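You operate a simulated robot arm through the tools that you are given. There is no shell and no other tool.

You run a simulated robot arm. Do the job below in one go: nothing can be reset, and whatever is moved stays where it is left.

TASK
Clear the jam and send the carton through with 75 mm tape ends.
Fine: stop once, guides to 32, start once, then switch off; leave the feed key.

It is judged by the outcome, as a careful person would: the job done as asked, and still so three seconds after it is handed in. It fails if anything else is knocked over, pushed out of place, dropped, spilled or broken.

THE ROBOT
A 7-joint arm with a two-finger parallel gripper, fixed in place. Base frame: the origin is at the foot of the arm, x ahead of it, y to its left, z up. Lengths are in mm, angles in degrees, forces in N, time in s.
Its first joint turns from -166.0 to 166.0 degrees. Payload 4.4 kg.
The tool frame sits at the grasp point between the pads (the TCP): z along the fingers, y along the line on which they close. The tips reach 23 mm beyond it. The gripper opens to 94 mm. The fingers are 38 mm wide and 10 mm thick; the gripper's body (54 by 96 mm) begins 39 mm behind the TCP.
Orientation is told as [roll, pitch, yaw] about the base's x, y, z axes, in that order, counted from this pose: with the fingers straight down and closing along the base's y, the tool's x points along the base's -x, its y along +y and its z along -z.

THE INTERFACE
- The arm moves only by the tool arm_command. Its arguments are lists of equal length, an entry for each row: "translation": the shift along the tool's x, y, z in m, a list of three; "turn": the turn, a rotation vector about the tool's x, y, z in degrees, a list of three. In form: {"translation": [[x, y, z], ...], "turn": [[wx, wy, wz], ...]}. A call has 1 to 20 rows; each row shifts and turns the commanded pose from where the row before left it, along the tool's axes as they then stand. "hand" is the finger opening in m, from 0 to 0.094, set as the call begins (left out, the last holds). Each row takes 0.2 s and may step no farther than 50 mm and 8.6 degrees from the row before; otherwise, or with a gripper value out of range, the whole call is refused. A pose out of reach is approached as far as the arm can. The call stops where the force on the tool passes 80 N (or 10 N more than at its start, if that is more) or the arm is blocked; 0.2 s more then pass. The fingers move at their own pace (about 72 mm/s each) and stop on an object; they squeeze with about 33 N. The grip force told is the motor's: it shows also when the fingers shut on nothing. Time passes only in rows, and 0.2 s behind the last, so rows that do not move let the fingers close. It gives the time, the measured TCP pose, the force on the tool (base axes), the opening and the grip force at its end, in the units of the frame above (readings bear some noise), with the torque about the TCP (base axes, N m) and any sound that the robot's microphone picked up, and new pictures: "views" is both (left out), scene, wrist or none.
- Cameras (640 x 400 px; columns grow to the right, rows downward): "scene" is fixed at [54.1, -505.9, 1534.6]; the picture's right is [0.66, -0.75, 0.00], its down [-0.38, -0.34, -0.86] and it looks along [0.65, 0.57, -0.50] (base axes); focal length 360 px, centre (320, 200). "wrist" rides on the gripper at [86, 16, -75] in the tool frame; the picture's right is [-0.18, 0.98, 0.00], its down [-0.58, -0.11, -0.81] and it looks along [-0.79, -0.15, 0.59] (tool axes); focal length 243 px, centre (320, 200).
- probe_pixels(camera, pixels): for up to 12 pixels [column, row] of the newest picture of that camera ("zoom" is the newest enlarged one), the place [x, y, z] in the base frame of the surface seen there, good to about 3 mm, but the place of the scene camera against the robot may be out by one fixed shift of up to 12 mm in any direction. It takes no simulated time.
- close_up(camera, box): a new picture of the part [left, top, right, bottom] of that camera's present view, enlarged. It takes no simulated time.
- finish_job(): hands the job in; it is judged then, once.

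Open the gripper and draw the arm clear of the work before you hand the job in, unless the task says otherwise.

The tools are called after ">>>" by a JSON object that holds its "name" and its "arguments". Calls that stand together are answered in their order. arm_command: Moves the arm, as the interface text tells. Its arguments: {"type":"object","properties":{"translation":{"type":"array"},"turn":{"type":"array"},"hand":{"type":"number"},"views":{"type":"string","enum":["both","scene","wrist","none"]}},"required":["translation","turn"]} The other tools are called the same way: probe_pixels (camera, pixels) gives the place of the surface under pixels of a picture; close_up (camera, box) takes an enlarged picture of a part of a camera's view; finish_job () hands the job in.

At the start:

```text
time: 0.0
position: [540.2, 361.1, 1252.8]
ee_rot: [0.0, -0.1, -0.1]
wrist_force: [0.6, 1.1, -0.6]
moment: [0.01, -0.01, 0.02]
opening: 94.1
grasp_force: 0.1
```

scene: 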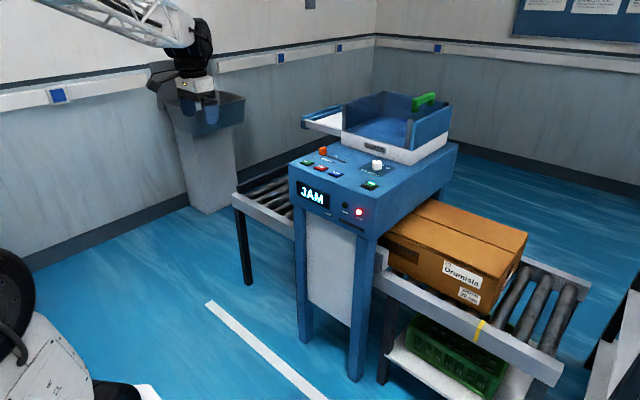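
wrist: 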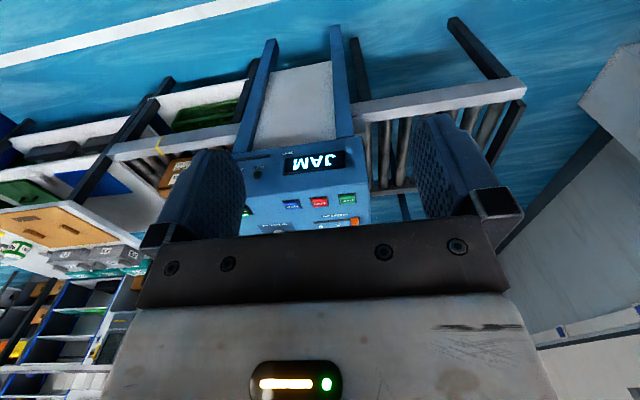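

The scene shows a carton taping machine with "JAM" on its display (around 312,196) and several controls on its sloped top. I'll enlarge the control panel and the carton first.

>>> {"name": "close_up", "arguments": {"camera": "scene", "box": [285, 140, 405, 225]}}

>>> {"name": "close_up", "arguments": {"camera": "scene", "box": [290, 80, 470, 195]}}

>>> {"name": "close_up", "arguments": {"camera": "scene", "box": [370, 190, 570, 320]}}

>>> {"name": "close_up", "arguments": {"camera": "wrist", "box": [230, 130, 380, 235]}}

```text
4.71 times, centred on (345, 182) of scene
```

zoom: 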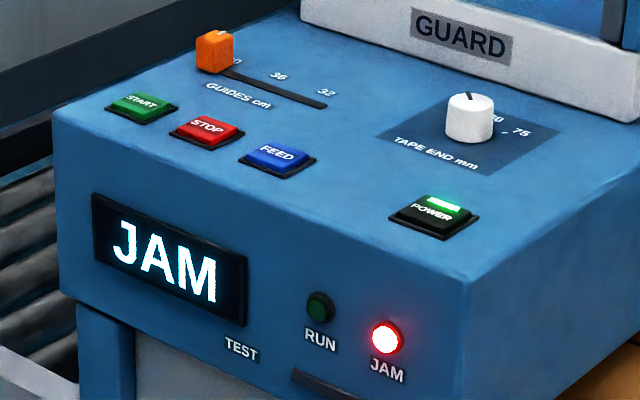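

```text
3.48 times, centred on (380, 138) of scene
```

zoom: 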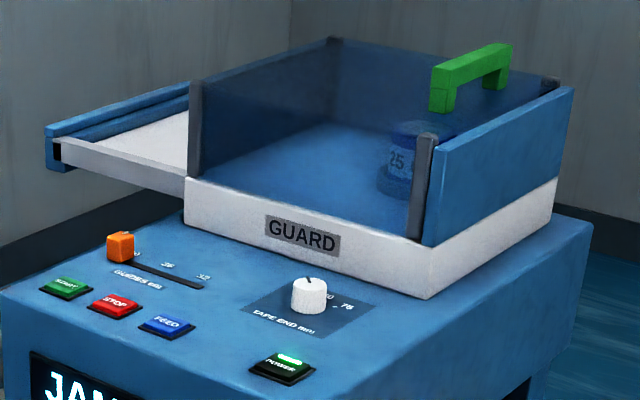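

```text
3.08 times, centred on (470, 255) of scene
```

zoom: 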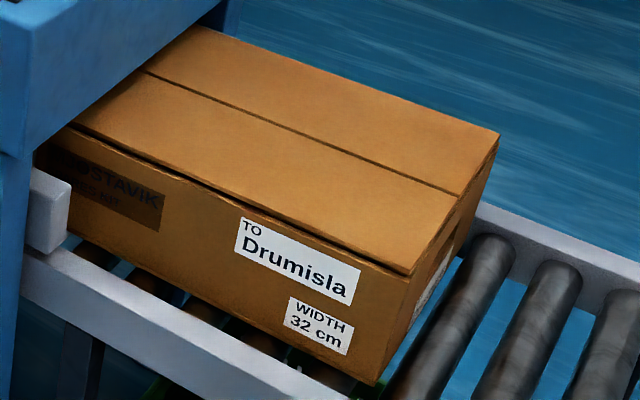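

```text
3.81 times, centred on (305, 182) of wrist
```

zoom: 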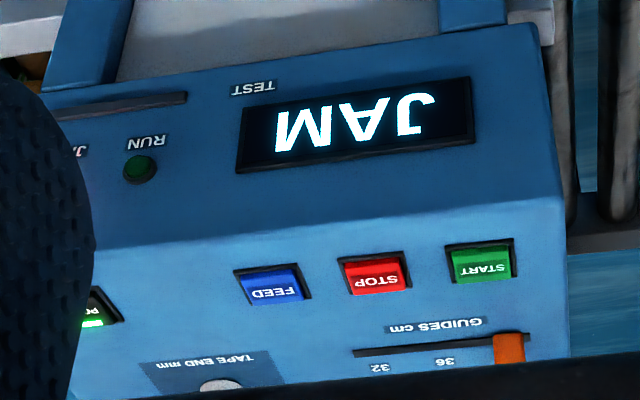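

The panel has START/STOP/FEED keys, an orange guides slider at 40, a white tape-end knob and a POWER rocker; the carton's width label reads 32 cm. I'll probe the locations of these with both cameras.

>>> {"name": "close_up", "arguments": {"camera": "scene", "box": [285, 140, 405, 225]}}

>>> {"name": "probe_pixels", "arguments": {"camera": "zoom", "pixels": [[140, 102], [207, 128], [277, 153], [432, 210], [470, 97], [470, 125], [213, 36], [213, 60], [327, 103], [227, 76], [62, 115], [455, 275]]}}

>>> {"name": "close_up", "arguments": {"camera": "wrist", "box": [230, 130, 380, 235]}}

>>> {"name": "probe_pixels", "arguments": {"camera": "zoom", "pixels": [[480, 265], [376, 276], [275, 285], [508, 350], [360, 352], [220, 384], [135, 250], [555, 200], [95, 320]]}}

```text
4.71 times, centred on (345, 182) of scene
```

zoom: 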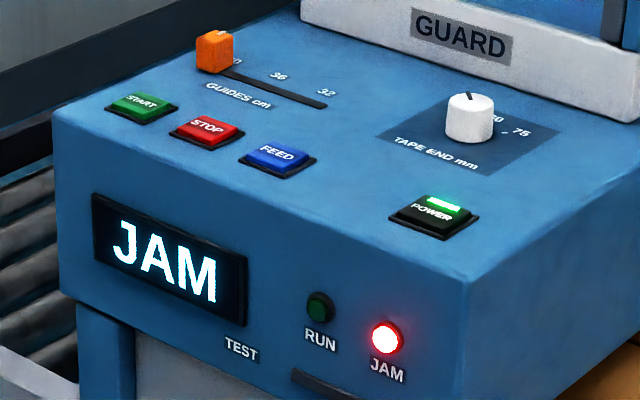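

```text
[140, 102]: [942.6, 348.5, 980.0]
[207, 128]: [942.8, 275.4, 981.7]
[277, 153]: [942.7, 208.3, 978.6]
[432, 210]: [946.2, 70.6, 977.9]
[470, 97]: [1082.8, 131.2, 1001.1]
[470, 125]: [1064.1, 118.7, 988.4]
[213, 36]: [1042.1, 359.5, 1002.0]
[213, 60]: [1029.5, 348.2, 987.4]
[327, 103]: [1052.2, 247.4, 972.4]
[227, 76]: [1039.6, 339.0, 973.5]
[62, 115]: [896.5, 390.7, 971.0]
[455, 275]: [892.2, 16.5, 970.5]
```

```text
3.81 times, centred on (305, 182) of wrist
```

zoom: 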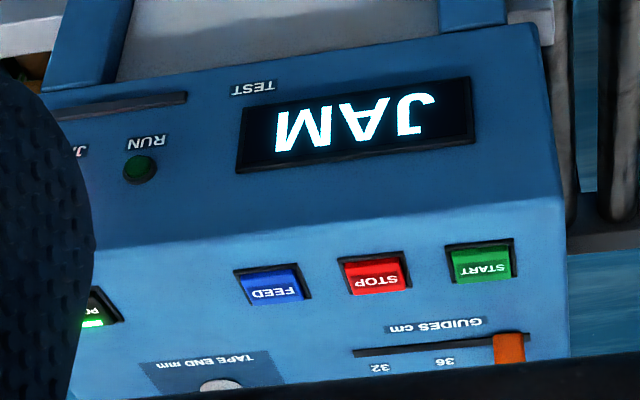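

```text
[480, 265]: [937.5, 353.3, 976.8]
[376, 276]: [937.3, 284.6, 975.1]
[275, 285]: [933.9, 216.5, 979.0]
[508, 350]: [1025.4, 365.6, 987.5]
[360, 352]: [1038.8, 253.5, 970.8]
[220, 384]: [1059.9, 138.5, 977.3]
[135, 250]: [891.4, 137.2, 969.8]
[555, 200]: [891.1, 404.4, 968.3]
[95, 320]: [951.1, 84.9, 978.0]
```

Now I probe the guard, its lid/handle, the object inside, the carton and the floor to understand the layout and the jam.

>>> {"name": "close_up", "arguments": {"camera": "scene", "box": [290, 80, 470, 195]}}

>>> {"name": "probe_pixels", "arguments": {"camera": "zoom", "pixels": [[440, 90], [505, 55], [300, 235], [195, 130], [335, 42], [430, 150], [550, 90], [100, 150], [125, 110], [400, 160], [300, 120], [500, 190]]}}

>>> {"name": "close_up", "arguments": {"camera": "scene", "box": [330, 80, 450, 160]}}

>>> {"name": "probe_pixels", "arguments": {"camera": "scene", "pixels": [[150, 250], [400, 225], [525, 235], [500, 280], [490, 330], [420, 205], [385, 258], [265, 190], [240, 195], [200, 110], [60, 350], [20, 300]]}}

```text
3.48 times, centred on (380, 138) of scene
```

zoom: 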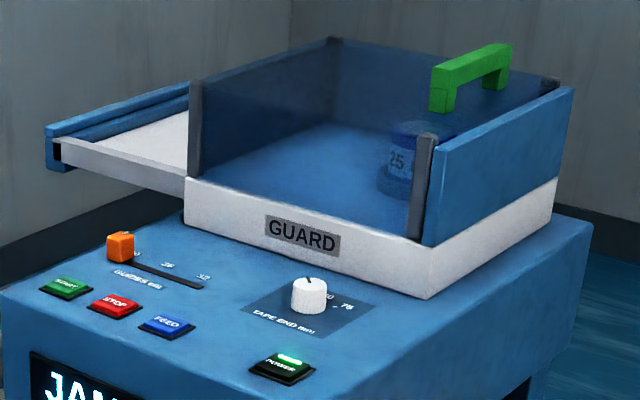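

```text
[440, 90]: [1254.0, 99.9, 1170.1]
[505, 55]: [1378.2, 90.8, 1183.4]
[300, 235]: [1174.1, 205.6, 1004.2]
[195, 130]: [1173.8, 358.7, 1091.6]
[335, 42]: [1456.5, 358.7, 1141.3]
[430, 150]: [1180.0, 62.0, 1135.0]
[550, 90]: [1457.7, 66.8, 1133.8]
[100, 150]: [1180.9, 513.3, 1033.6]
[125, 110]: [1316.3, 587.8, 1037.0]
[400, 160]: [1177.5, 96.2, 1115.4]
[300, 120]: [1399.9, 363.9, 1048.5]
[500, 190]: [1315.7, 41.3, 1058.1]
```

```text
5.00 times, centred on (390, 120) of scene
```

zoom: 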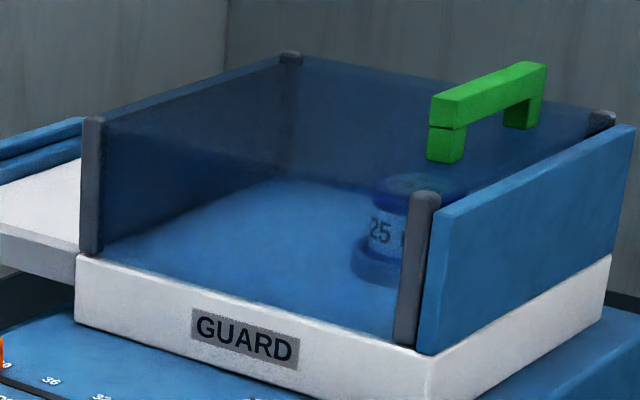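

```text
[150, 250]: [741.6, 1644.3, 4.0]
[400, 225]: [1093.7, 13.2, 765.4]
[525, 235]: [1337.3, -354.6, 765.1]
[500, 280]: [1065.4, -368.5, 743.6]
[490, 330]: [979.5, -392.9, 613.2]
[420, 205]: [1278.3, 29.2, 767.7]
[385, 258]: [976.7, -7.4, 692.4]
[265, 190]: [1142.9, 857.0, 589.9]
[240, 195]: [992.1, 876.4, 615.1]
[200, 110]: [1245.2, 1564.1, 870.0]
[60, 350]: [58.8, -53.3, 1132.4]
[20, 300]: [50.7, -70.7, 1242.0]
```

Machine top is about z=970 with the keys around x≈940 (START y≈350, STOP y≈280, FEED y≈212). I'll move the wrist camera to a vantage above the panel, staying well above it, to measure accurately.

>>> {"name": "arm_command", "arguments": {"translation": [[-0.0375, -0.0126, 0.0115], [-0.0375, -0.0126, 0.0115], [-0.0375, -0.0126, 0.0115], [-0.0375, -0.0126, 0.0115], [-0.0375, -0.0126, 0.0115], [-0.0375, -0.0126, 0.0115], [-0.0375, -0.0126, 0.0115], [-0.0375, -0.0126, 0.0115]], "turn": [[0, 0, 0], [0, 0, 0], [0, 0, 0], [0, 0, 0], [0, 0, 0], [0, 0, 0], [0, 0, 0], [0, 0, 0]]}}

```text
time: 1.8
position: [840.1, 260.2, 1161.7]
ee_rot: [0.0, -0.2, 0.0]
wrist_force: [0.3, -0.4, 0.1]
moment: [0.05, 0.01, -0.01]
opening: 94.1
grasp_force: 0.0
```

scene: 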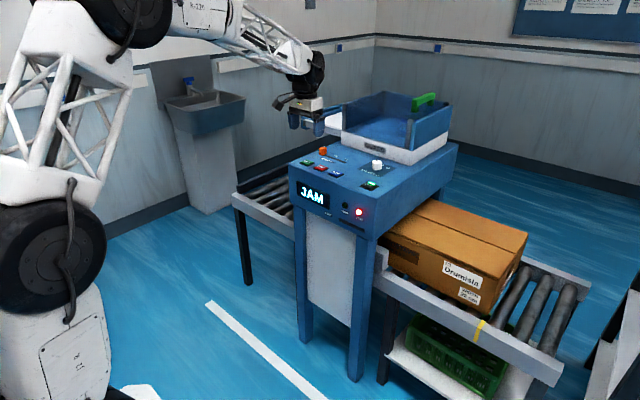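
wrist: 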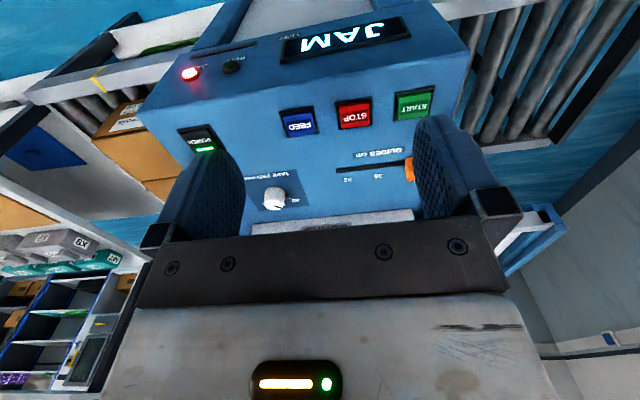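

Good view now: START (415,104), STOP (354,113), FEED (298,121), POWER (197,140), knob (274,198), slider (409,168). I'll enlarge and probe these.

>>> {"name": "close_up", "arguments": {"camera": "wrist", "box": [240, 80, 450, 215]}}

>>> {"name": "probe_pixels", "arguments": {"camera": "wrist", "pixels": [[415, 104], [354, 113], [298, 121], [197, 137], [203, 149], [274, 190], [274, 203], [410, 160], [410, 178], [340, 169], [250, 205], [299, 200]]}}

>>> {"name": "close_up", "arguments": {"camera": "wrist", "box": [150, 100, 330, 220]}}

```text
2.96 times, centred on (345, 148) of wrist
```

zoom: 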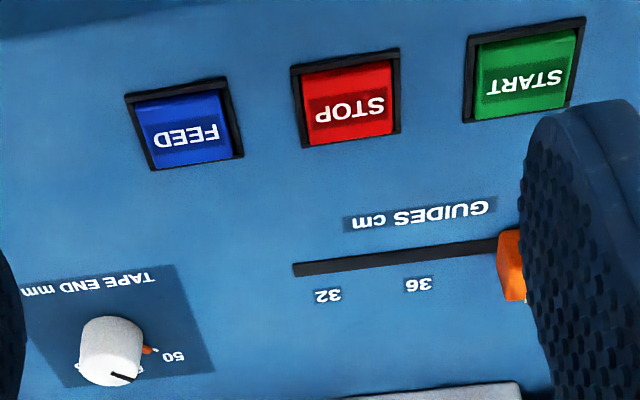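

```text
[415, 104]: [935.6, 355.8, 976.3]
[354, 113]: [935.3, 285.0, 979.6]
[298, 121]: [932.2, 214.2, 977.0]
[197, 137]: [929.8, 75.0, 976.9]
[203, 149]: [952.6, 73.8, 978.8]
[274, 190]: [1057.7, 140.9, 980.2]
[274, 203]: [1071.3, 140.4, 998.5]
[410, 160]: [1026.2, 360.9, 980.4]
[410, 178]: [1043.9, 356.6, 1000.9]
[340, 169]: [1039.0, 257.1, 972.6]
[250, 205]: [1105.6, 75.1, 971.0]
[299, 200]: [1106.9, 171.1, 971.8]
```

```text
3.33 times, centred on (240, 160) of wrist
```

zoom: 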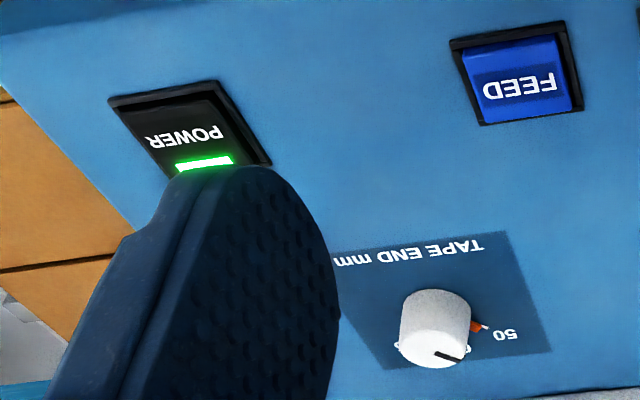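

The knob's dial needs a closer look: I see a black pointer line and an orange mark near "50". I'll zoom tightly from the scene and wrist cameras.

>>> {"name": "close_up", "arguments": {"camera": "scene", "box": [355, 150, 395, 175]}}

>>> {"name": "close_up", "arguments": {"camera": "wrist", "box": [245, 165, 309, 215]}}

>>> {"name": "close_up", "arguments": {"camera": "scene", "box": [295, 140, 365, 185]}}

```text
16.00 times, centred on (375, 162) of scene
```

zoom: 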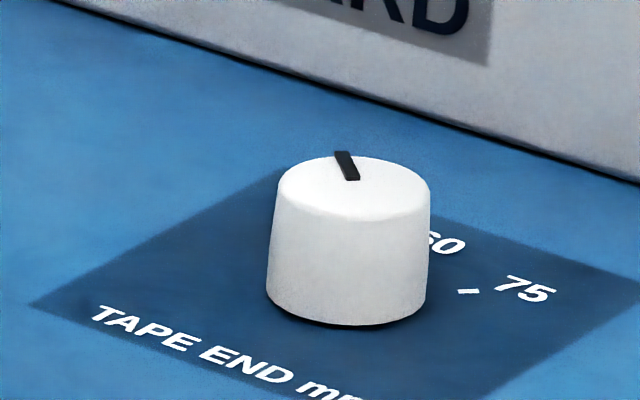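

```text
8.00 times, centred on (277, 190) of wrist
```

zoom: 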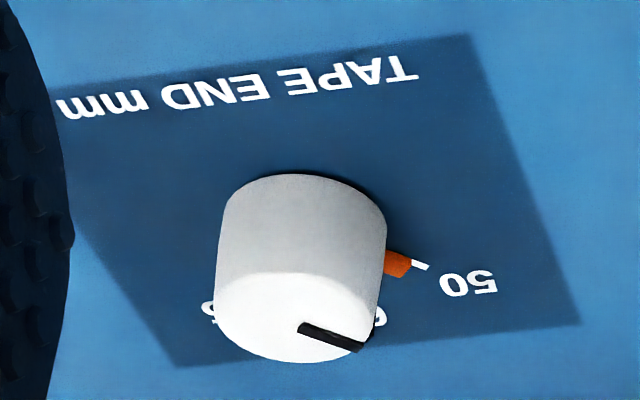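

```text
8.89 times, centred on (330, 162) of scene
```

zoom: 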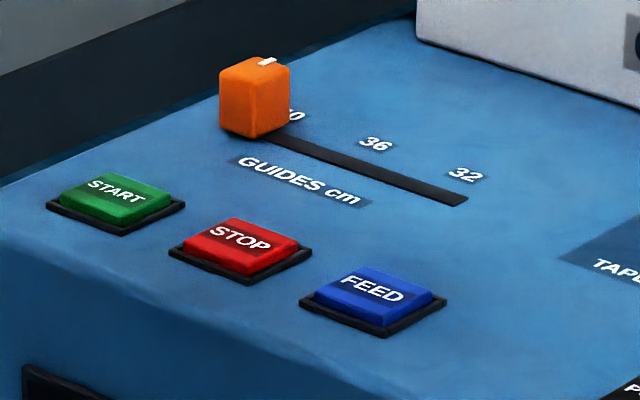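

The dial has ticks 50, 60, 75 and the knob's black pointer is currently near 50. I'll probe the tick/label positions and pointer ends to work out angles.

>>> {"name": "close_up", "arguments": {"camera": "scene", "box": [355, 150, 395, 175]}}

>>> {"name": "probe_pixels", "arguments": {"camera": "zoom", "pixels": [[355, 178], [341, 155], [468, 291], [525, 290], [447, 242], [280, 185], [430, 190], [355, 215], [365, 158], [345, 325], [500, 200], [300, 60]]}}

>>> {"name": "close_up", "arguments": {"camera": "wrist", "box": [245, 165, 309, 215]}}

>>> {"name": "probe_pixels", "arguments": {"camera": "zoom", "pixels": [[302, 327], [360, 346], [398, 262], [420, 266], [468, 283], [205, 308], [215, 300], [300, 175], [220, 325], [375, 320], [298, 275], [298, 360]]}}

```text
16.00 times, centred on (375, 162) of scene
```

zoom: 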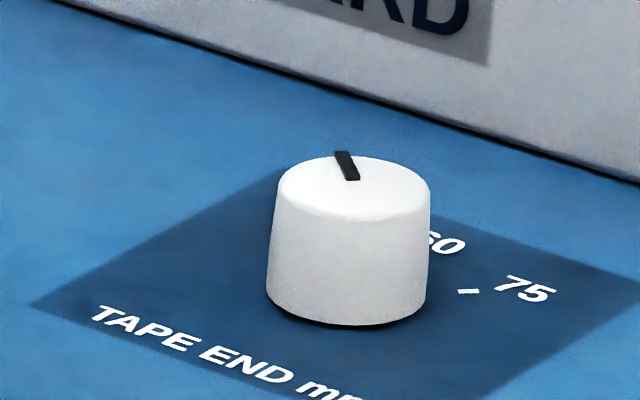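

```text
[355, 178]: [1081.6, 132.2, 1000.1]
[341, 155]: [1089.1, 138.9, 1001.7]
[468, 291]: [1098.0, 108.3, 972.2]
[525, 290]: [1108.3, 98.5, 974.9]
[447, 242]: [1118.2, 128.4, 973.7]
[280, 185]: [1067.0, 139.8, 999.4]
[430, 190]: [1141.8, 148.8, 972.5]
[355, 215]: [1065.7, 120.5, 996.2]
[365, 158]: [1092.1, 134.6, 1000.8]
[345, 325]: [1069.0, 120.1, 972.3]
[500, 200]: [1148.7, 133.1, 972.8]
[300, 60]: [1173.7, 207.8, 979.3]
```

```text
8.00 times, centred on (277, 190) of wrist
```

zoom: 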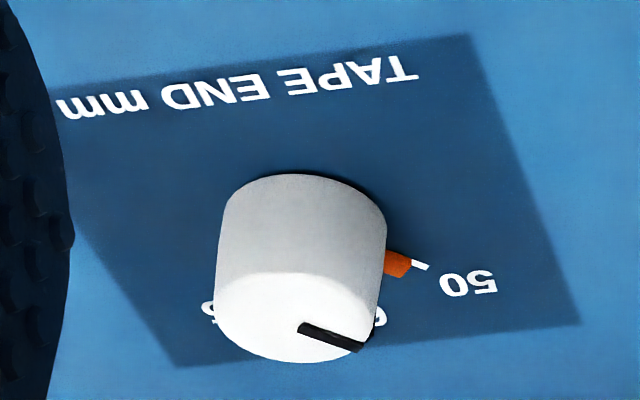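

```text
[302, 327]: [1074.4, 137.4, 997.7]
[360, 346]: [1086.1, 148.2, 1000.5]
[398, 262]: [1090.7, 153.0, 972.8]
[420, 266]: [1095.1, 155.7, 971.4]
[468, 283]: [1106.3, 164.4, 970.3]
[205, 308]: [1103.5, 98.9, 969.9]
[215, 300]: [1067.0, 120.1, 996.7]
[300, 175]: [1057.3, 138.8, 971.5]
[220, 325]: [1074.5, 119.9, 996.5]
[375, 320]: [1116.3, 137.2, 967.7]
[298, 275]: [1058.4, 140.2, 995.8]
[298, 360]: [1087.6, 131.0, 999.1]
```

The pointer is at 50 (about +45° from +x toward +y), 60 lies straight ahead and 75 at about −45°; so the knob needs about 90° clockwise from above. First comes STOP: I close the fingers and move above it at (936, 285), staying ~50 mm over the key.

>>> {"name": "arm_command", "arguments": {"translation": [[-0.032, 0.008, 0.02], [-0.032, 0.008, 0.02], [-0.032, 0.009, 0.02], [0, 0, 0.03], [0, 0, 0.03], [0, 0, 0]], "turn": [[0, 0, 0], [0, 0, 0], [0, 0, 0], [0, 0, 0], [0, 0, 0], [0, 0, 0]], "hand": 0}}

```text
time: 3.2
position: [935.6, 282.5, 1039.9]
ee_rot: [0.0, -0.1, -0.1]
wrist_force: [-0.2, 0.6, 0.2]
moment: [-0.02, 0.0, 0.02]
opening: 0.1
grasp_force: 32.5
```

scene: 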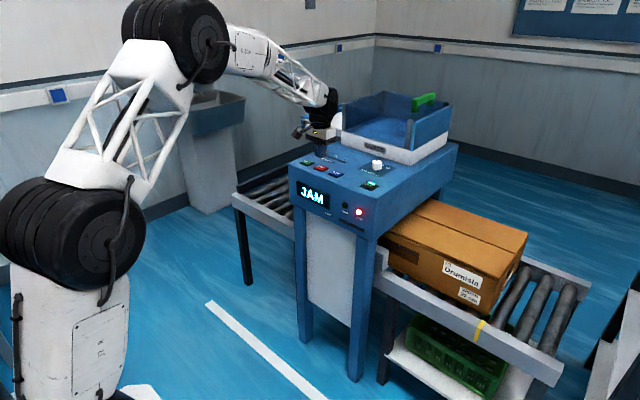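
wrist: 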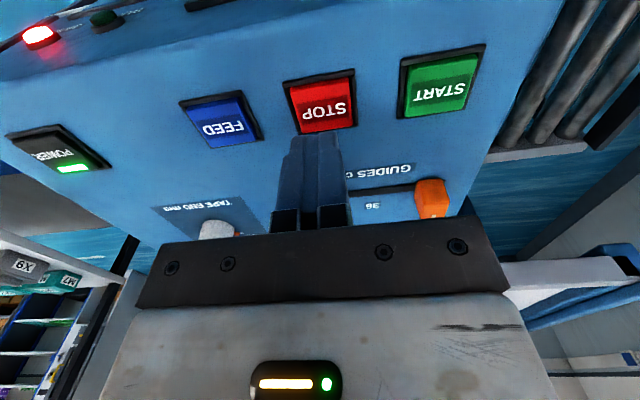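

The arm is over STOP with good reach. I'll probe the STOP, START, FEED and slider surfaces from this closer wrist picture to fix the press point.

>>> {"name": "probe_pixels", "arguments": {"camera": "wrist", "pixels": [[322, 106], [293, 88], [350, 78], [298, 128], [354, 122], [286, 82], [440, 85], [220, 120], [432, 180], [430, 200], [415, 190], [350, 193]]}}

>>> {"name": "close_up", "arguments": {"camera": "wrist", "box": [260, 50, 500, 220]}}

```text
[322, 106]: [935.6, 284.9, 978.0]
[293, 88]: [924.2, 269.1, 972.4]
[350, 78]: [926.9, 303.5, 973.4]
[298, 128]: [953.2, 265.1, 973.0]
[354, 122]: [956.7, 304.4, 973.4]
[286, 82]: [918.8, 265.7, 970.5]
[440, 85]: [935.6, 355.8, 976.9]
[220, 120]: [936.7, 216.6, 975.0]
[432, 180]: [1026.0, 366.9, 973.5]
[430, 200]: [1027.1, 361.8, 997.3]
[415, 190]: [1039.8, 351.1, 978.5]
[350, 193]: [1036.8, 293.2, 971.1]
```

```text
2.35 times, centred on (380, 135) of wrist
```

zoom: 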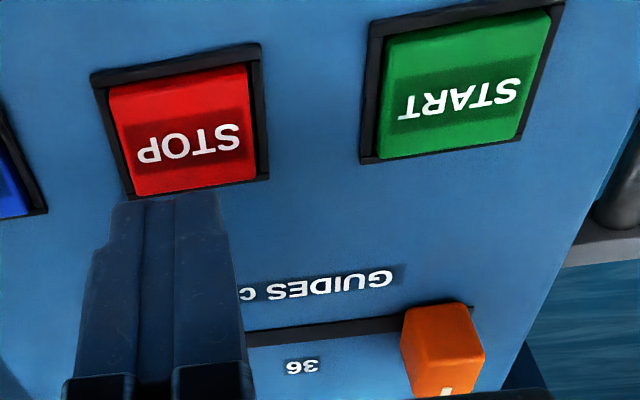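

STOP's cap centre is about (937, 285, 977), so contact comes at TCP z≈1000. I'll shift 2 mm over it, descend to just above, then creep down 1.5 mm per row.

>>> {"name": "arm_command", "arguments": {"translation": [[-0.001, 0.0025, 0.015], [0, 0, 0.015], [0, 0, 0.006], [0, 0, 0.002], [0, 0, 0.002]], "turn": [[0, 0, 0], [0, 0, 0], [0, 0, 0], [0, 0, 0], [0, 0, 0]], "views": "both"}}

```text
time: 4.4
position: [937.7, 288.2, 1002.0]
ee_rot: [0.0, -0.1, -0.2]
wrist_force: [-0.3, 0.8, -0.5]
moment: [-0.01, 0.02, 0.0]
opening: 0.2
grasp_force: 33.2
```

scene: 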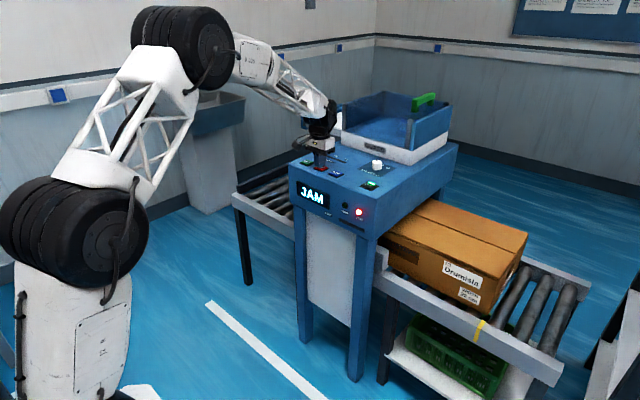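
wrist: 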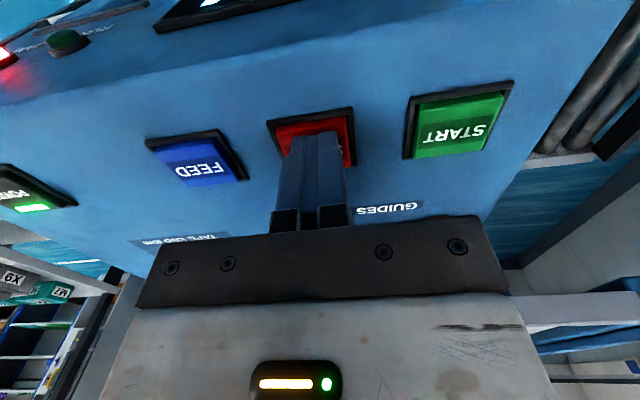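

The closed fingertips are centred on the red cap with no contact yet. I creep down further in 1 mm steps, watching force and sound.

>>> {"name": "arm_command", "arguments": {"translation": [[0, 0, 0.001], [0, 0, 0.001], [0, 0, 0.001], [0, 0, 0.001]], "turn": [[0, 0, 0], [0, 0, 0], [0, 0, 0], [0, 0, 0]], "views": "none"}}

```text
time: 5.4
position: [937.2, 288.1, 999.3]
ee_rot: [0.0, -0.1, -0.1]
wrist_force: [0.4, -0.1, 1.9]
moment: [0.0, -0.02, -0.01]
opening: 0.2
grasp_force: 32.7
heard: click
```

A click was heard, so STOP is pressed once. I lift straight up right away and look at the display.

>>> {"name": "arm_command", "arguments": {"translation": [[0, 0, -0.01], [0, 0, -0.03], [0, 0, -0.04]], "turn": [[0, 0, 0], [0, 0, 0], [0, 0, 0]]}}

>>> {"name": "close_up", "arguments": {"camera": "scene", "box": [285, 140, 405, 225]}}

```text
time: 6.2
position: [937.3, 287.5, 1076.1]
ee_rot: [0.0, 0.0, -0.1]
wrist_force: [0.2, 0.5, 0.8]
moment: [-0.02, 0.01, 0.01]
opening: 0.0
grasp_force: 33.7
```

scene: 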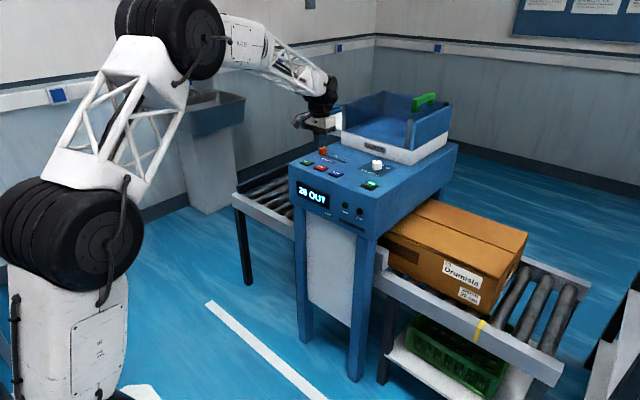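
wrist: 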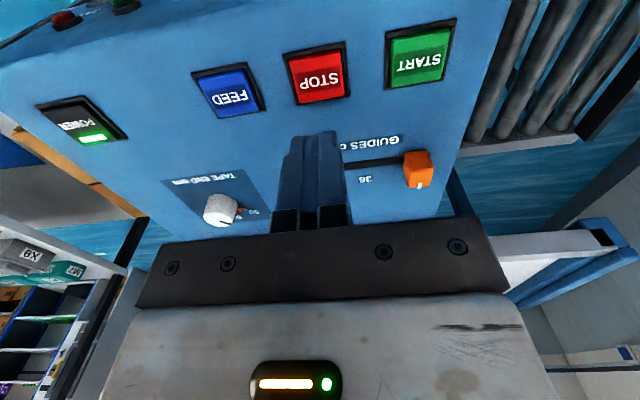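

```text
4.71 times, centred on (345, 182) of scene
```

zoom: 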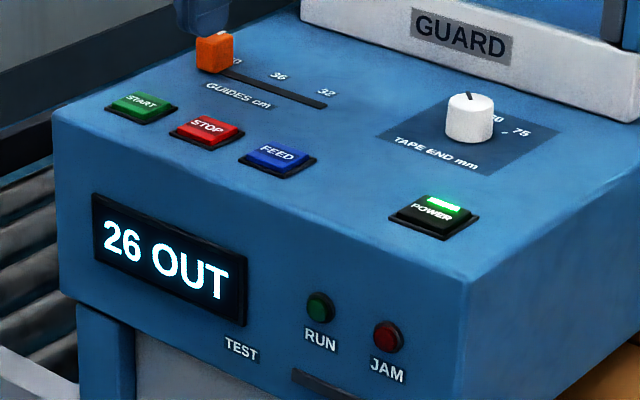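

The JAM lamp is out and the display now shows something like "26 OUT". I'll zoom in on the display, front panel and the inside of the guard to interpret this.

>>> {"name": "close_up", "arguments": {"camera": "scene", "box": [292, 175, 372, 230]}}

>>> {"name": "close_up", "arguments": {"camera": "scene", "box": [380, 90, 440, 140]}}

>>> {"name": "close_up", "arguments": {"camera": "scene", "box": [360, 190, 560, 330]}}

>>> {"name": "close_up", "arguments": {"camera": "scene", "box": [380, 300, 580, 400]}}

```text
7.27 times, centred on (332, 202) of scene
```

zoom: 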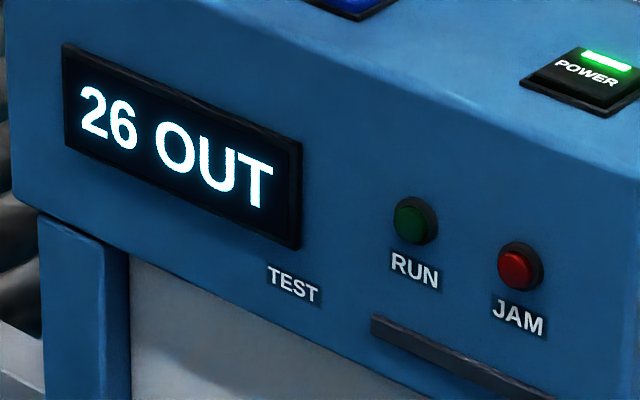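

```text
8.00 times, centred on (410, 115) of scene
```

zoom: 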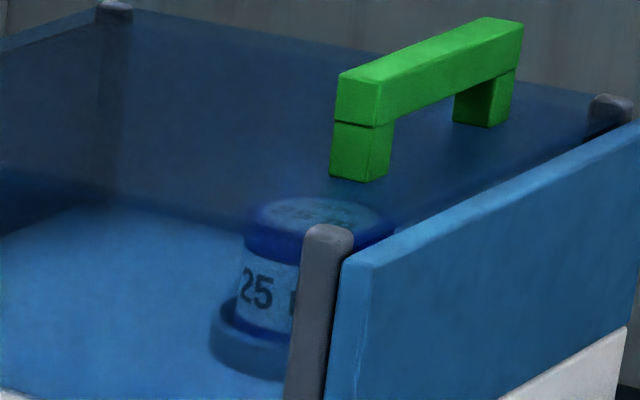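

```text
2.86 times, centred on (460, 260) of scene
```

zoom: 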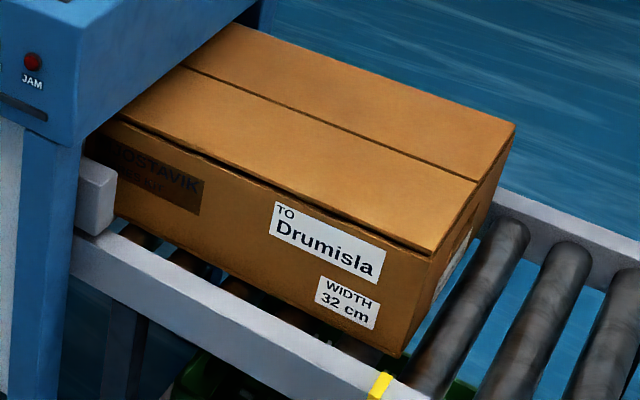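

```text
3.20 times, centred on (480, 350) of scene
```

zoom: 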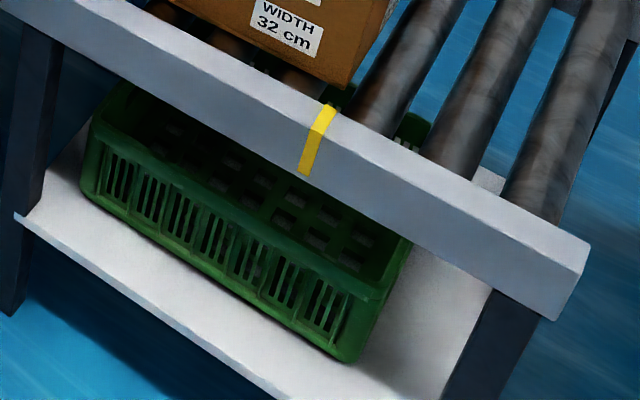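

The jam state is cleared ("26 OUT" looks like the outfeed count). Next is the guides slider: I'll probe the slider, its white index, the slot and the 36/32 labels from the scene camera for relative distances.

>>> {"name": "close_up", "arguments": {"camera": "scene", "box": [295, 140, 365, 185]}}

>>> {"name": "probe_pixels", "arguments": {"camera": "zoom", "pixels": [[268, 62], [255, 75], [293, 115], [375, 144], [466, 174], [466, 198], [455, 203], [230, 130], [255, 100], [285, 140], [290, 145], [222, 75]]}}

>>> {"name": "close_up", "arguments": {"camera": "wrist", "box": [330, 110, 460, 220]}}

>>> {"name": "probe_pixels", "arguments": {"camera": "wrist", "pixels": [[365, 179], [418, 158], [418, 172], [420, 185], [405, 158], [432, 155], [404, 172], [434, 168], [395, 160], [220, 210], [220, 220], [240, 209]]}}

```text
8.89 times, centred on (330, 162) of scene
```

zoom: 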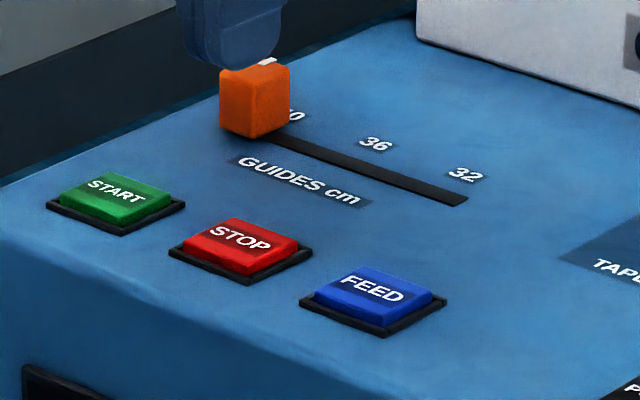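

```text
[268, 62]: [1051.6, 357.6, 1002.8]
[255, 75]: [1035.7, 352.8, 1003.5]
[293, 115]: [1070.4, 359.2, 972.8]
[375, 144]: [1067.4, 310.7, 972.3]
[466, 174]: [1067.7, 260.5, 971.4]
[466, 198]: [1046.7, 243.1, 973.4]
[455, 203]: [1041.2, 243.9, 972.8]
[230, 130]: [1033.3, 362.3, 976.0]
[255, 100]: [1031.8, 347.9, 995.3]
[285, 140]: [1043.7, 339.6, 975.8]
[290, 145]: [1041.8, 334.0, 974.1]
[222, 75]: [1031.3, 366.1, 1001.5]
```

```text
3.64 times, centred on (395, 165) of wrist
```

zoom: 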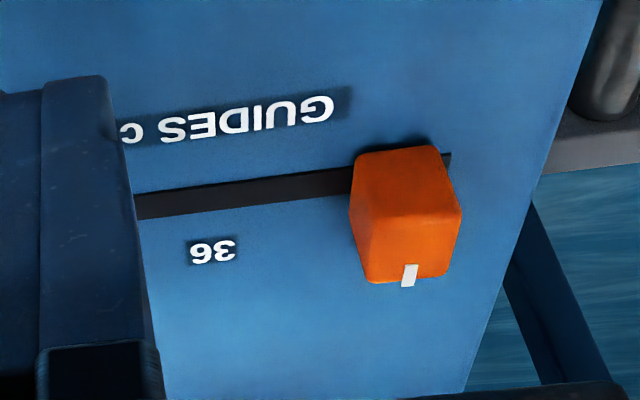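

```text
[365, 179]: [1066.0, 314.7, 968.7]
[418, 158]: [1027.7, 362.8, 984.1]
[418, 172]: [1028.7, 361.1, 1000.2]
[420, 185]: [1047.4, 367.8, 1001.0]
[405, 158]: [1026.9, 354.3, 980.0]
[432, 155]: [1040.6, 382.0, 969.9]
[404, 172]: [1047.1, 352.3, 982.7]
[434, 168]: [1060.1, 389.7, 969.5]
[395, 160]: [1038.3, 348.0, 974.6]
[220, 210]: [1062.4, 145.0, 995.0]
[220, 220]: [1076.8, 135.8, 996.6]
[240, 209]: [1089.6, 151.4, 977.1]
```

The slider body spans about x 1027–1049, y 354–376, top z≈1001; label 36 is ~50 mm and label 32 ~100 mm toward −y of its index. I move above it with the gripper open to 60 mm to test reach.

>>> {"name": "arm_command", "arguments": {"translation": [[-0.034, 0.0255, 0], [-0.034, 0.0255, 0], [-0.034, 0.0255, 0], [0, 0, 0]], "turn": [[0, 0, 0], [0, 0, 0], [0, 0, 0], [0, 0, 0]], "hand": 0.06}}

```text
time: 7.2
position: [1037.7, 365.0, 1077.4]
ee_rot: [0.0, -0.1, -0.1]
wrist_force: [0.4, -0.4, 0.2]
moment: [0.03, 0.0, -0.05]
opening: 60.1
grasp_force: 0.1
```

scene: 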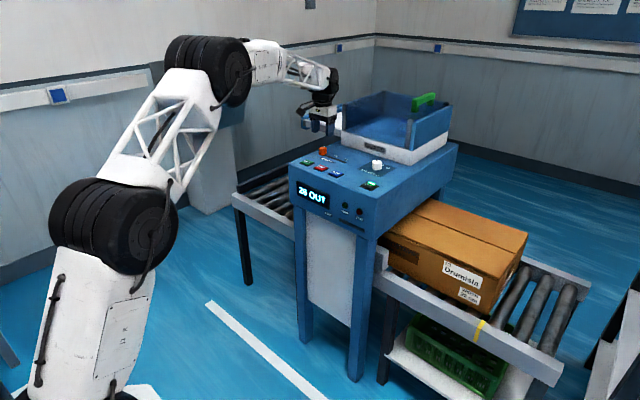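
wrist: 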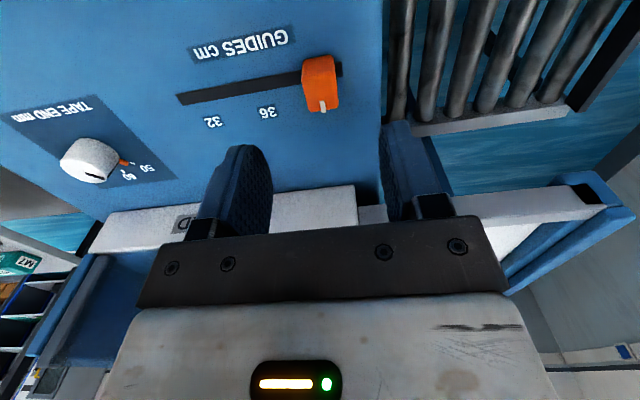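

Reach is fine here, and the wrist view now shows the whole scale: slider (320,84), 36 (267,112), 32 (214,122). I'll zoom and probe for precise positions of slider sides, index and labels.

>>> {"name": "close_up", "arguments": {"camera": "wrist", "box": [160, 30, 360, 155]}}

>>> {"name": "probe_pixels", "arguments": {"camera": "wrist", "pixels": [[322, 105], [320, 85], [307, 90], [334, 87], [320, 65], [267, 112], [214, 122], [181, 99], [340, 70], [312, 70], [328, 68], [200, 96]]}}

>>> {"name": "close_up", "arguments": {"camera": "wrist", "box": [40, 90, 180, 200]}}

```text
3.20 times, centred on (260, 92) of wrist
```

zoom: 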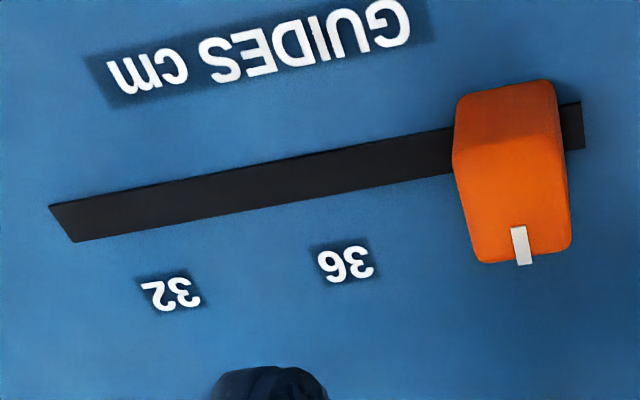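

```text
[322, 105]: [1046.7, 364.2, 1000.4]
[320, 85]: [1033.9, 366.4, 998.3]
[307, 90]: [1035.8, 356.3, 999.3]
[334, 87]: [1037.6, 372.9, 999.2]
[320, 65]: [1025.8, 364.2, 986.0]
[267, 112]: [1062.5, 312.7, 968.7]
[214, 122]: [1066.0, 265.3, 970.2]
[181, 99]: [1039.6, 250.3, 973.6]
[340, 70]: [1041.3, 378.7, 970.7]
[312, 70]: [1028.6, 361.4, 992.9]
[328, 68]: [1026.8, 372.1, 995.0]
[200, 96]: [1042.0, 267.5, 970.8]
```

```text
3.64 times, centred on (110, 145) of wrist
```

zoom: 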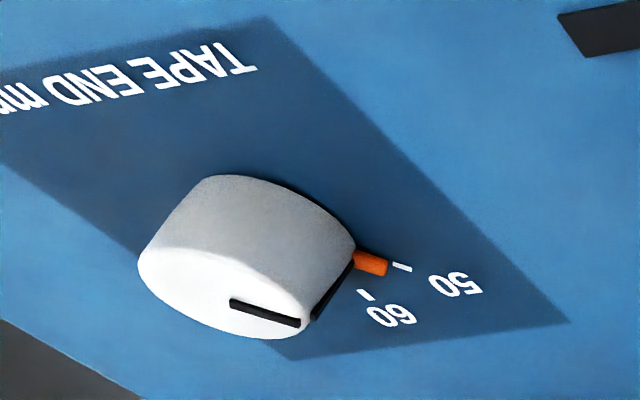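

Slider centre is about (1037, 364.5), with 32 lying 100 mm toward −y (y≈264.5; slot is symmetric about 36). I lower the open fingers around it until the tips are ~4 mm above the panel.

>>> {"name": "arm_command", "arguments": {"translation": [[0, 0, 0.03], [0, 0, 0.03], [0, 0, 0.012], [0, 0, 0.006]], "turn": [[0, 0, 0], [0, 0, 0], [0, 0, 0], [0, 0, 0]]}}

```text
time: 8.2
position: [1041.4, 364.2, 998.1]
ee_rot: [-0.1, -0.1, -0.1]
wrist_force: [0.6, -0.9, 0.2]
moment: [-0.02, 0.01, -0.04]
opening: 60.2
grasp_force: 0.0
```

scene: 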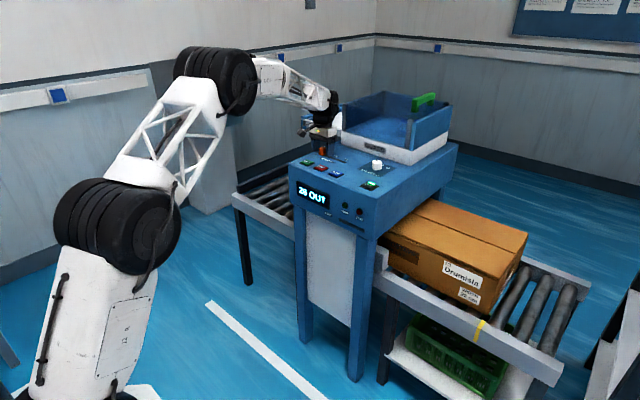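
wrist: 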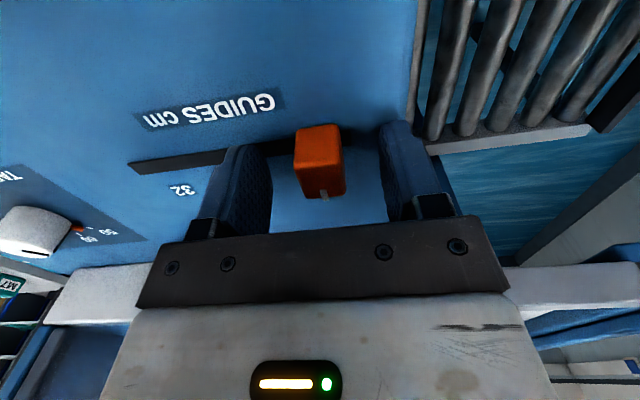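

The orange slider (320,160) sits between the open fingers with free space on both sides. I close the fingers on it.

>>> {"name": "arm_command", "arguments": {"translation": [[0, 0, 0], [0, 0, 0], [0, 0, 0]], "turn": [[0, 0, 0], [0, 0, 0], [0, 0, 0]], "hand": 0.0}}

```text
time: 9.0
position: [1040.5, 364.3, 998.3]
ee_rot: [0.0, -0.1, -0.2]
wrist_force: [1.2, 0.7, -1.6]
moment: [0.01, -0.15, 0.35]
opening: 21.7
grasp_force: 44.7
```

scene: 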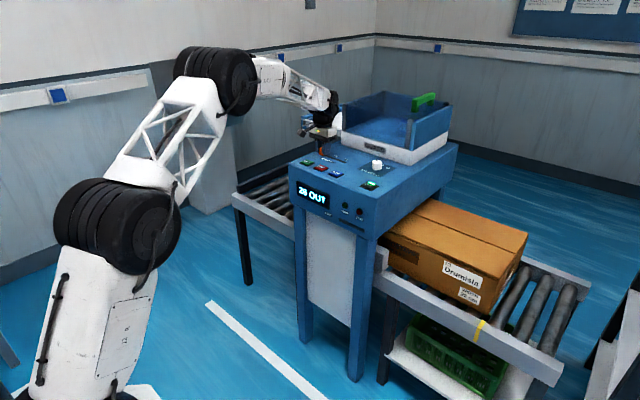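
wrist: 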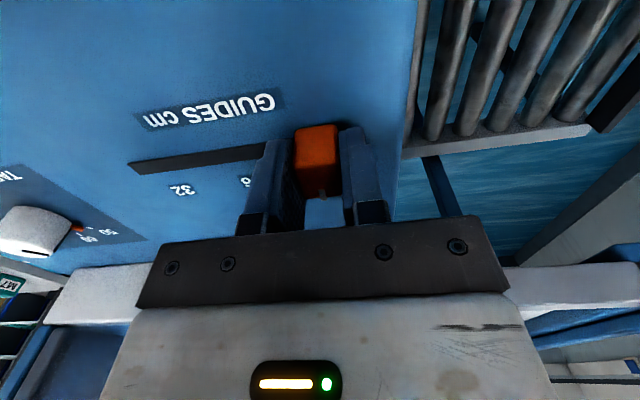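

The slider is gripped (opening 21.7 mm). I slide it toward −y in 10 mm steps, first 50 mm, checking force.

>>> {"name": "arm_command", "arguments": {"translation": [[0, -0.01, 0], [0, -0.01, 0], [0, -0.01, 0], [0, -0.01, 0], [0, -0.01, 0]], "turn": [[0, 0, 0], [0, 0, 0], [0, 0, 0], [0, 0, 0], [0, 0, 0]]}}

```text
time: 10.2
position: [1039.3, 315.1, 998.5]
ee_rot: [0.0, -0.2, 0.0]
wrist_force: [29.9, 3.2, -10.3]
moment: [0.04, -1.06, 0.1]
opening: 21.8
grasp_force: 44.8
```

scene: 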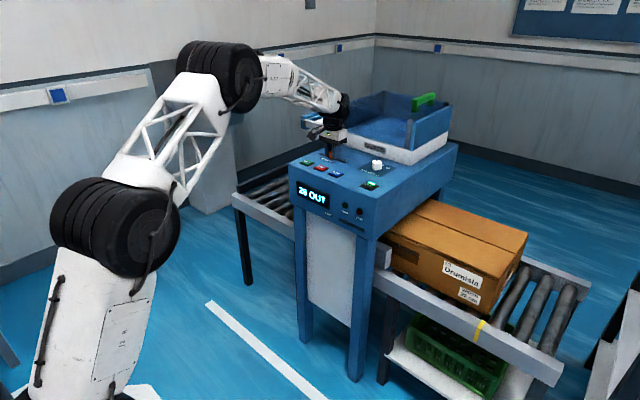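
wrist: 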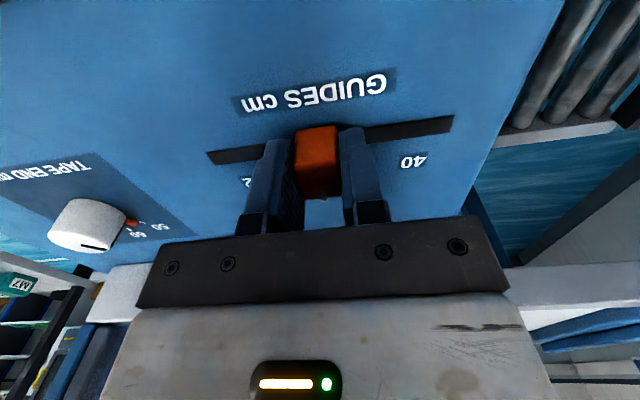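

The slider moved to ~36 with a 30 N sideways force in +x, so the grip path is slightly off the slot line. I shift 1.5 mm in +x to relieve that and re-read the force.

>>> {"name": "arm_command", "arguments": {"translation": [[-0.0015, 0, 0.0003], [0, 0, 0]], "turn": [[0, 0, 0], [0, 0, 0]], "views": "none"}}

```text
time: 10.8
position: [1039.7, 315.2, 999.0]
ee_rot: [0.0, 0.1, 0.0]
wrist_force: [-37.5, 0.6, 1.6]
moment: [0.67, 0.37, 0.58]
opening: 21.7
grasp_force: 44.9
```

Force flipped to −37 N, meaning I overcorrected; I back off 0.8 mm to centre the load.

>>> {"name": "arm_command", "arguments": {"translation": [[0.0008, 0, 0], [0, 0, 0]], "turn": [[0, 0, 0], [0, 0, 0]], "views": "none"}}

```text
time: 11.4
position: [1041.1, 314.1, 998.8]
ee_rot: [0.0, -0.1, -0.1]
wrist_force: [-29.9, 0.8, -0.4]
moment: [0.07, 0.82, 0.33]
opening: 22.0
grasp_force: 44.9
```

Still −30 N; there is some slip in the grip. I'll ease back another 0.5 mm.

>>> {"name": "arm_command", "arguments": {"translation": [[0.0005, 0, 0], [0, 0, 0]], "turn": [[0, 0, 0], [0, 0, 0]], "views": "none"}}

```text
time: 12.0
position: [1039.9, 313.8, 999.3]
ee_rot: [0.2, -0.1, -0.1]
wrist_force: [-25.9, -0.9, -2.7]
moment: [0.02, 0.96, 0.25]
opening: 22.0
grasp_force: 44.8
```

Forces are modest and stable, so I continue sliding 40 mm more toward −y and check.

>>> {"name": "arm_command", "arguments": {"translation": [[0.0003, -0.01, 0], [0, -0.01, 0], [0, -0.01, 0], [0, -0.01, 0], [0, 0, 0]], "turn": [[0, 0, 0], [0, 0, 0], [0, 0, 0], [0, 0, 0], [0, 0, 0]]}}

>>> {"name": "close_up", "arguments": {"camera": "wrist", "box": [200, 60, 440, 220]}}

```text
time: 13.2
position: [1041.5, 271.2, 998.9]
ee_rot: [-0.1, 0.0, -0.1]
wrist_force: [-4.2, -1.0, -18.6]
moment: [0.2, -0.47, 0.38]
opening: 21.9
grasp_force: 44.9
```

scene: 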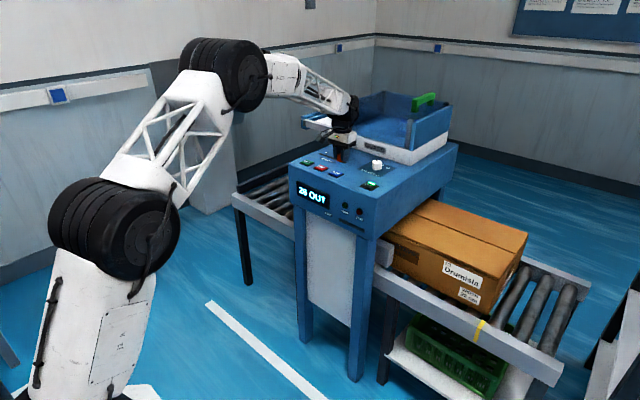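
wrist: 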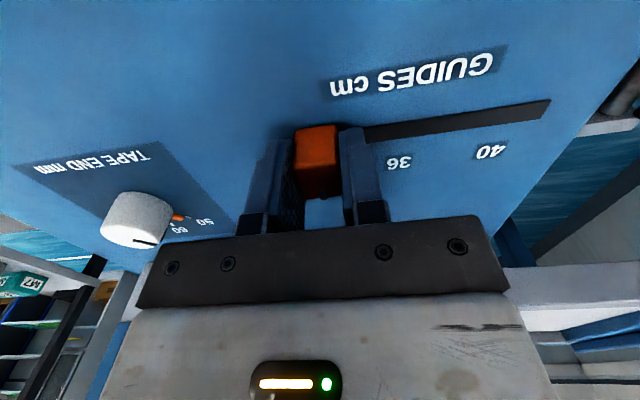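

```text
2.50 times, centred on (320, 140) of wrist
```

zoom: 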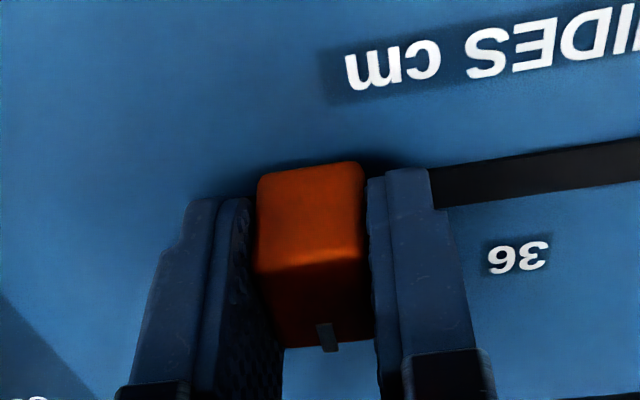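

About 90 mm travelled; the index still needs ~10 mm to reach 32. I move 8 mm more in 2 mm steps, watching for an end-stop force.

>>> {"name": "arm_command", "arguments": {"translation": [[0, -0.002, 0], [0, -0.002, 0], [0, -0.002, 0], [0, -0.002, 0], [0, 0, 0]], "turn": [[0, 0, 0], [0, 0, 0], [0, 0, 0], [0, 0, 0], [0, 0, 0]], "views": "wrist"}}

>>> {"name": "close_up", "arguments": {"camera": "scene", "box": [295, 140, 365, 185]}}

```text
time: 14.4
position: [1039.8, 265.0, 998.8]
ee_rot: [0.0, -0.1, -0.2]
wrist_force: [16.0, 0.1, -24.7]
moment: [0.1, -0.65, 0.34]
opening: 21.8
grasp_force: 45.2
```

wrist: 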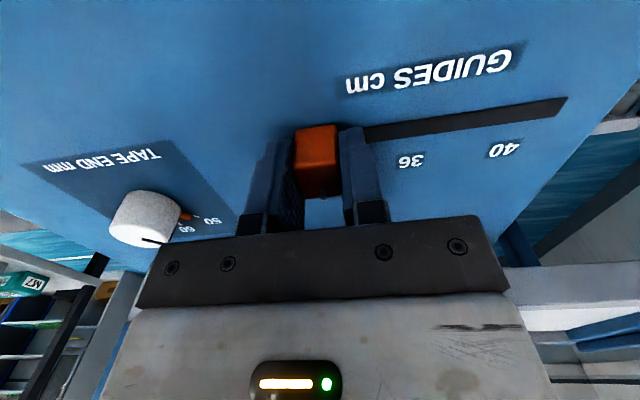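

```text
8.89 times, centred on (330, 162) of scene
```

zoom: 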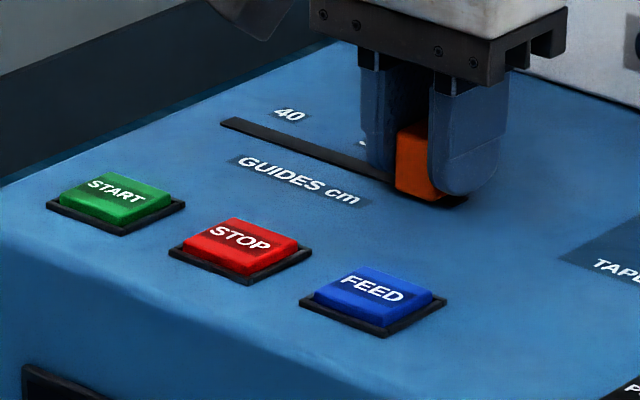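

Now at about 266 commanded. I'll probe labels 40, 36 and the slider itself in this wrist picture to compute the remaining distance to 32.

>>> {"name": "probe_pixels", "arguments": {"camera": "wrist", "pixels": [[503, 148], [411, 160], [320, 145], [316, 160], [298, 150], [336, 145], [565, 100], [321, 193], [318, 190]]}}

>>> {"name": "close_up", "arguments": {"camera": "wrist", "box": [280, 110, 360, 210]}}

```text
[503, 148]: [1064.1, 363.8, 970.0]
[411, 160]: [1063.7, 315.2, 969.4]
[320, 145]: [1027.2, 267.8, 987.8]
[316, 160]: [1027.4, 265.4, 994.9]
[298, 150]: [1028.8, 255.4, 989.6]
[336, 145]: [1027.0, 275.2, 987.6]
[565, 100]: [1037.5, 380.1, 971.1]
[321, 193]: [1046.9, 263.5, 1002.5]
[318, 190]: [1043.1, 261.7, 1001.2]
```

```text
4.00 times, centred on (320, 160) of wrist
```

zoom: 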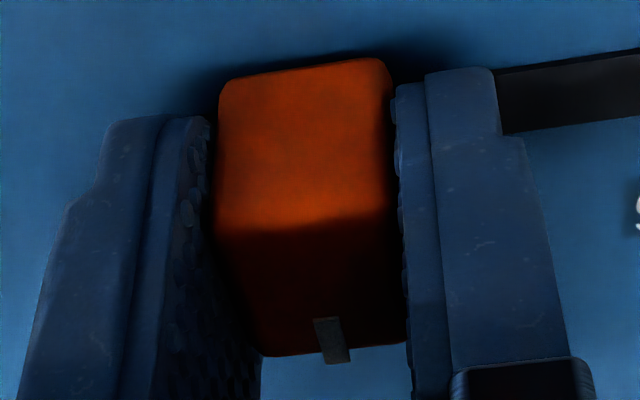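

Labels 40 (y 363.8) and 36 (y 315.2) put 32 at y≈265; the slider is at ≈265–266. I nudge 1 mm more and check for an end stop.

>>> {"name": "arm_command", "arguments": {"translation": [[0, -0.001, 0], [0, 0, 0]], "turn": [[0, 0, 0], [0, 0, 0]], "views": "none"}}

```text
time: 15.0
position: [1040.8, 264.9, 999.2]
ee_rot: [-0.1, 0.1, 0.0]
wrist_force: [16.0, 7.9, -26.3]
moment: [0.11, -0.7, 0.2]
opening: 21.8
grasp_force: 45.0
```

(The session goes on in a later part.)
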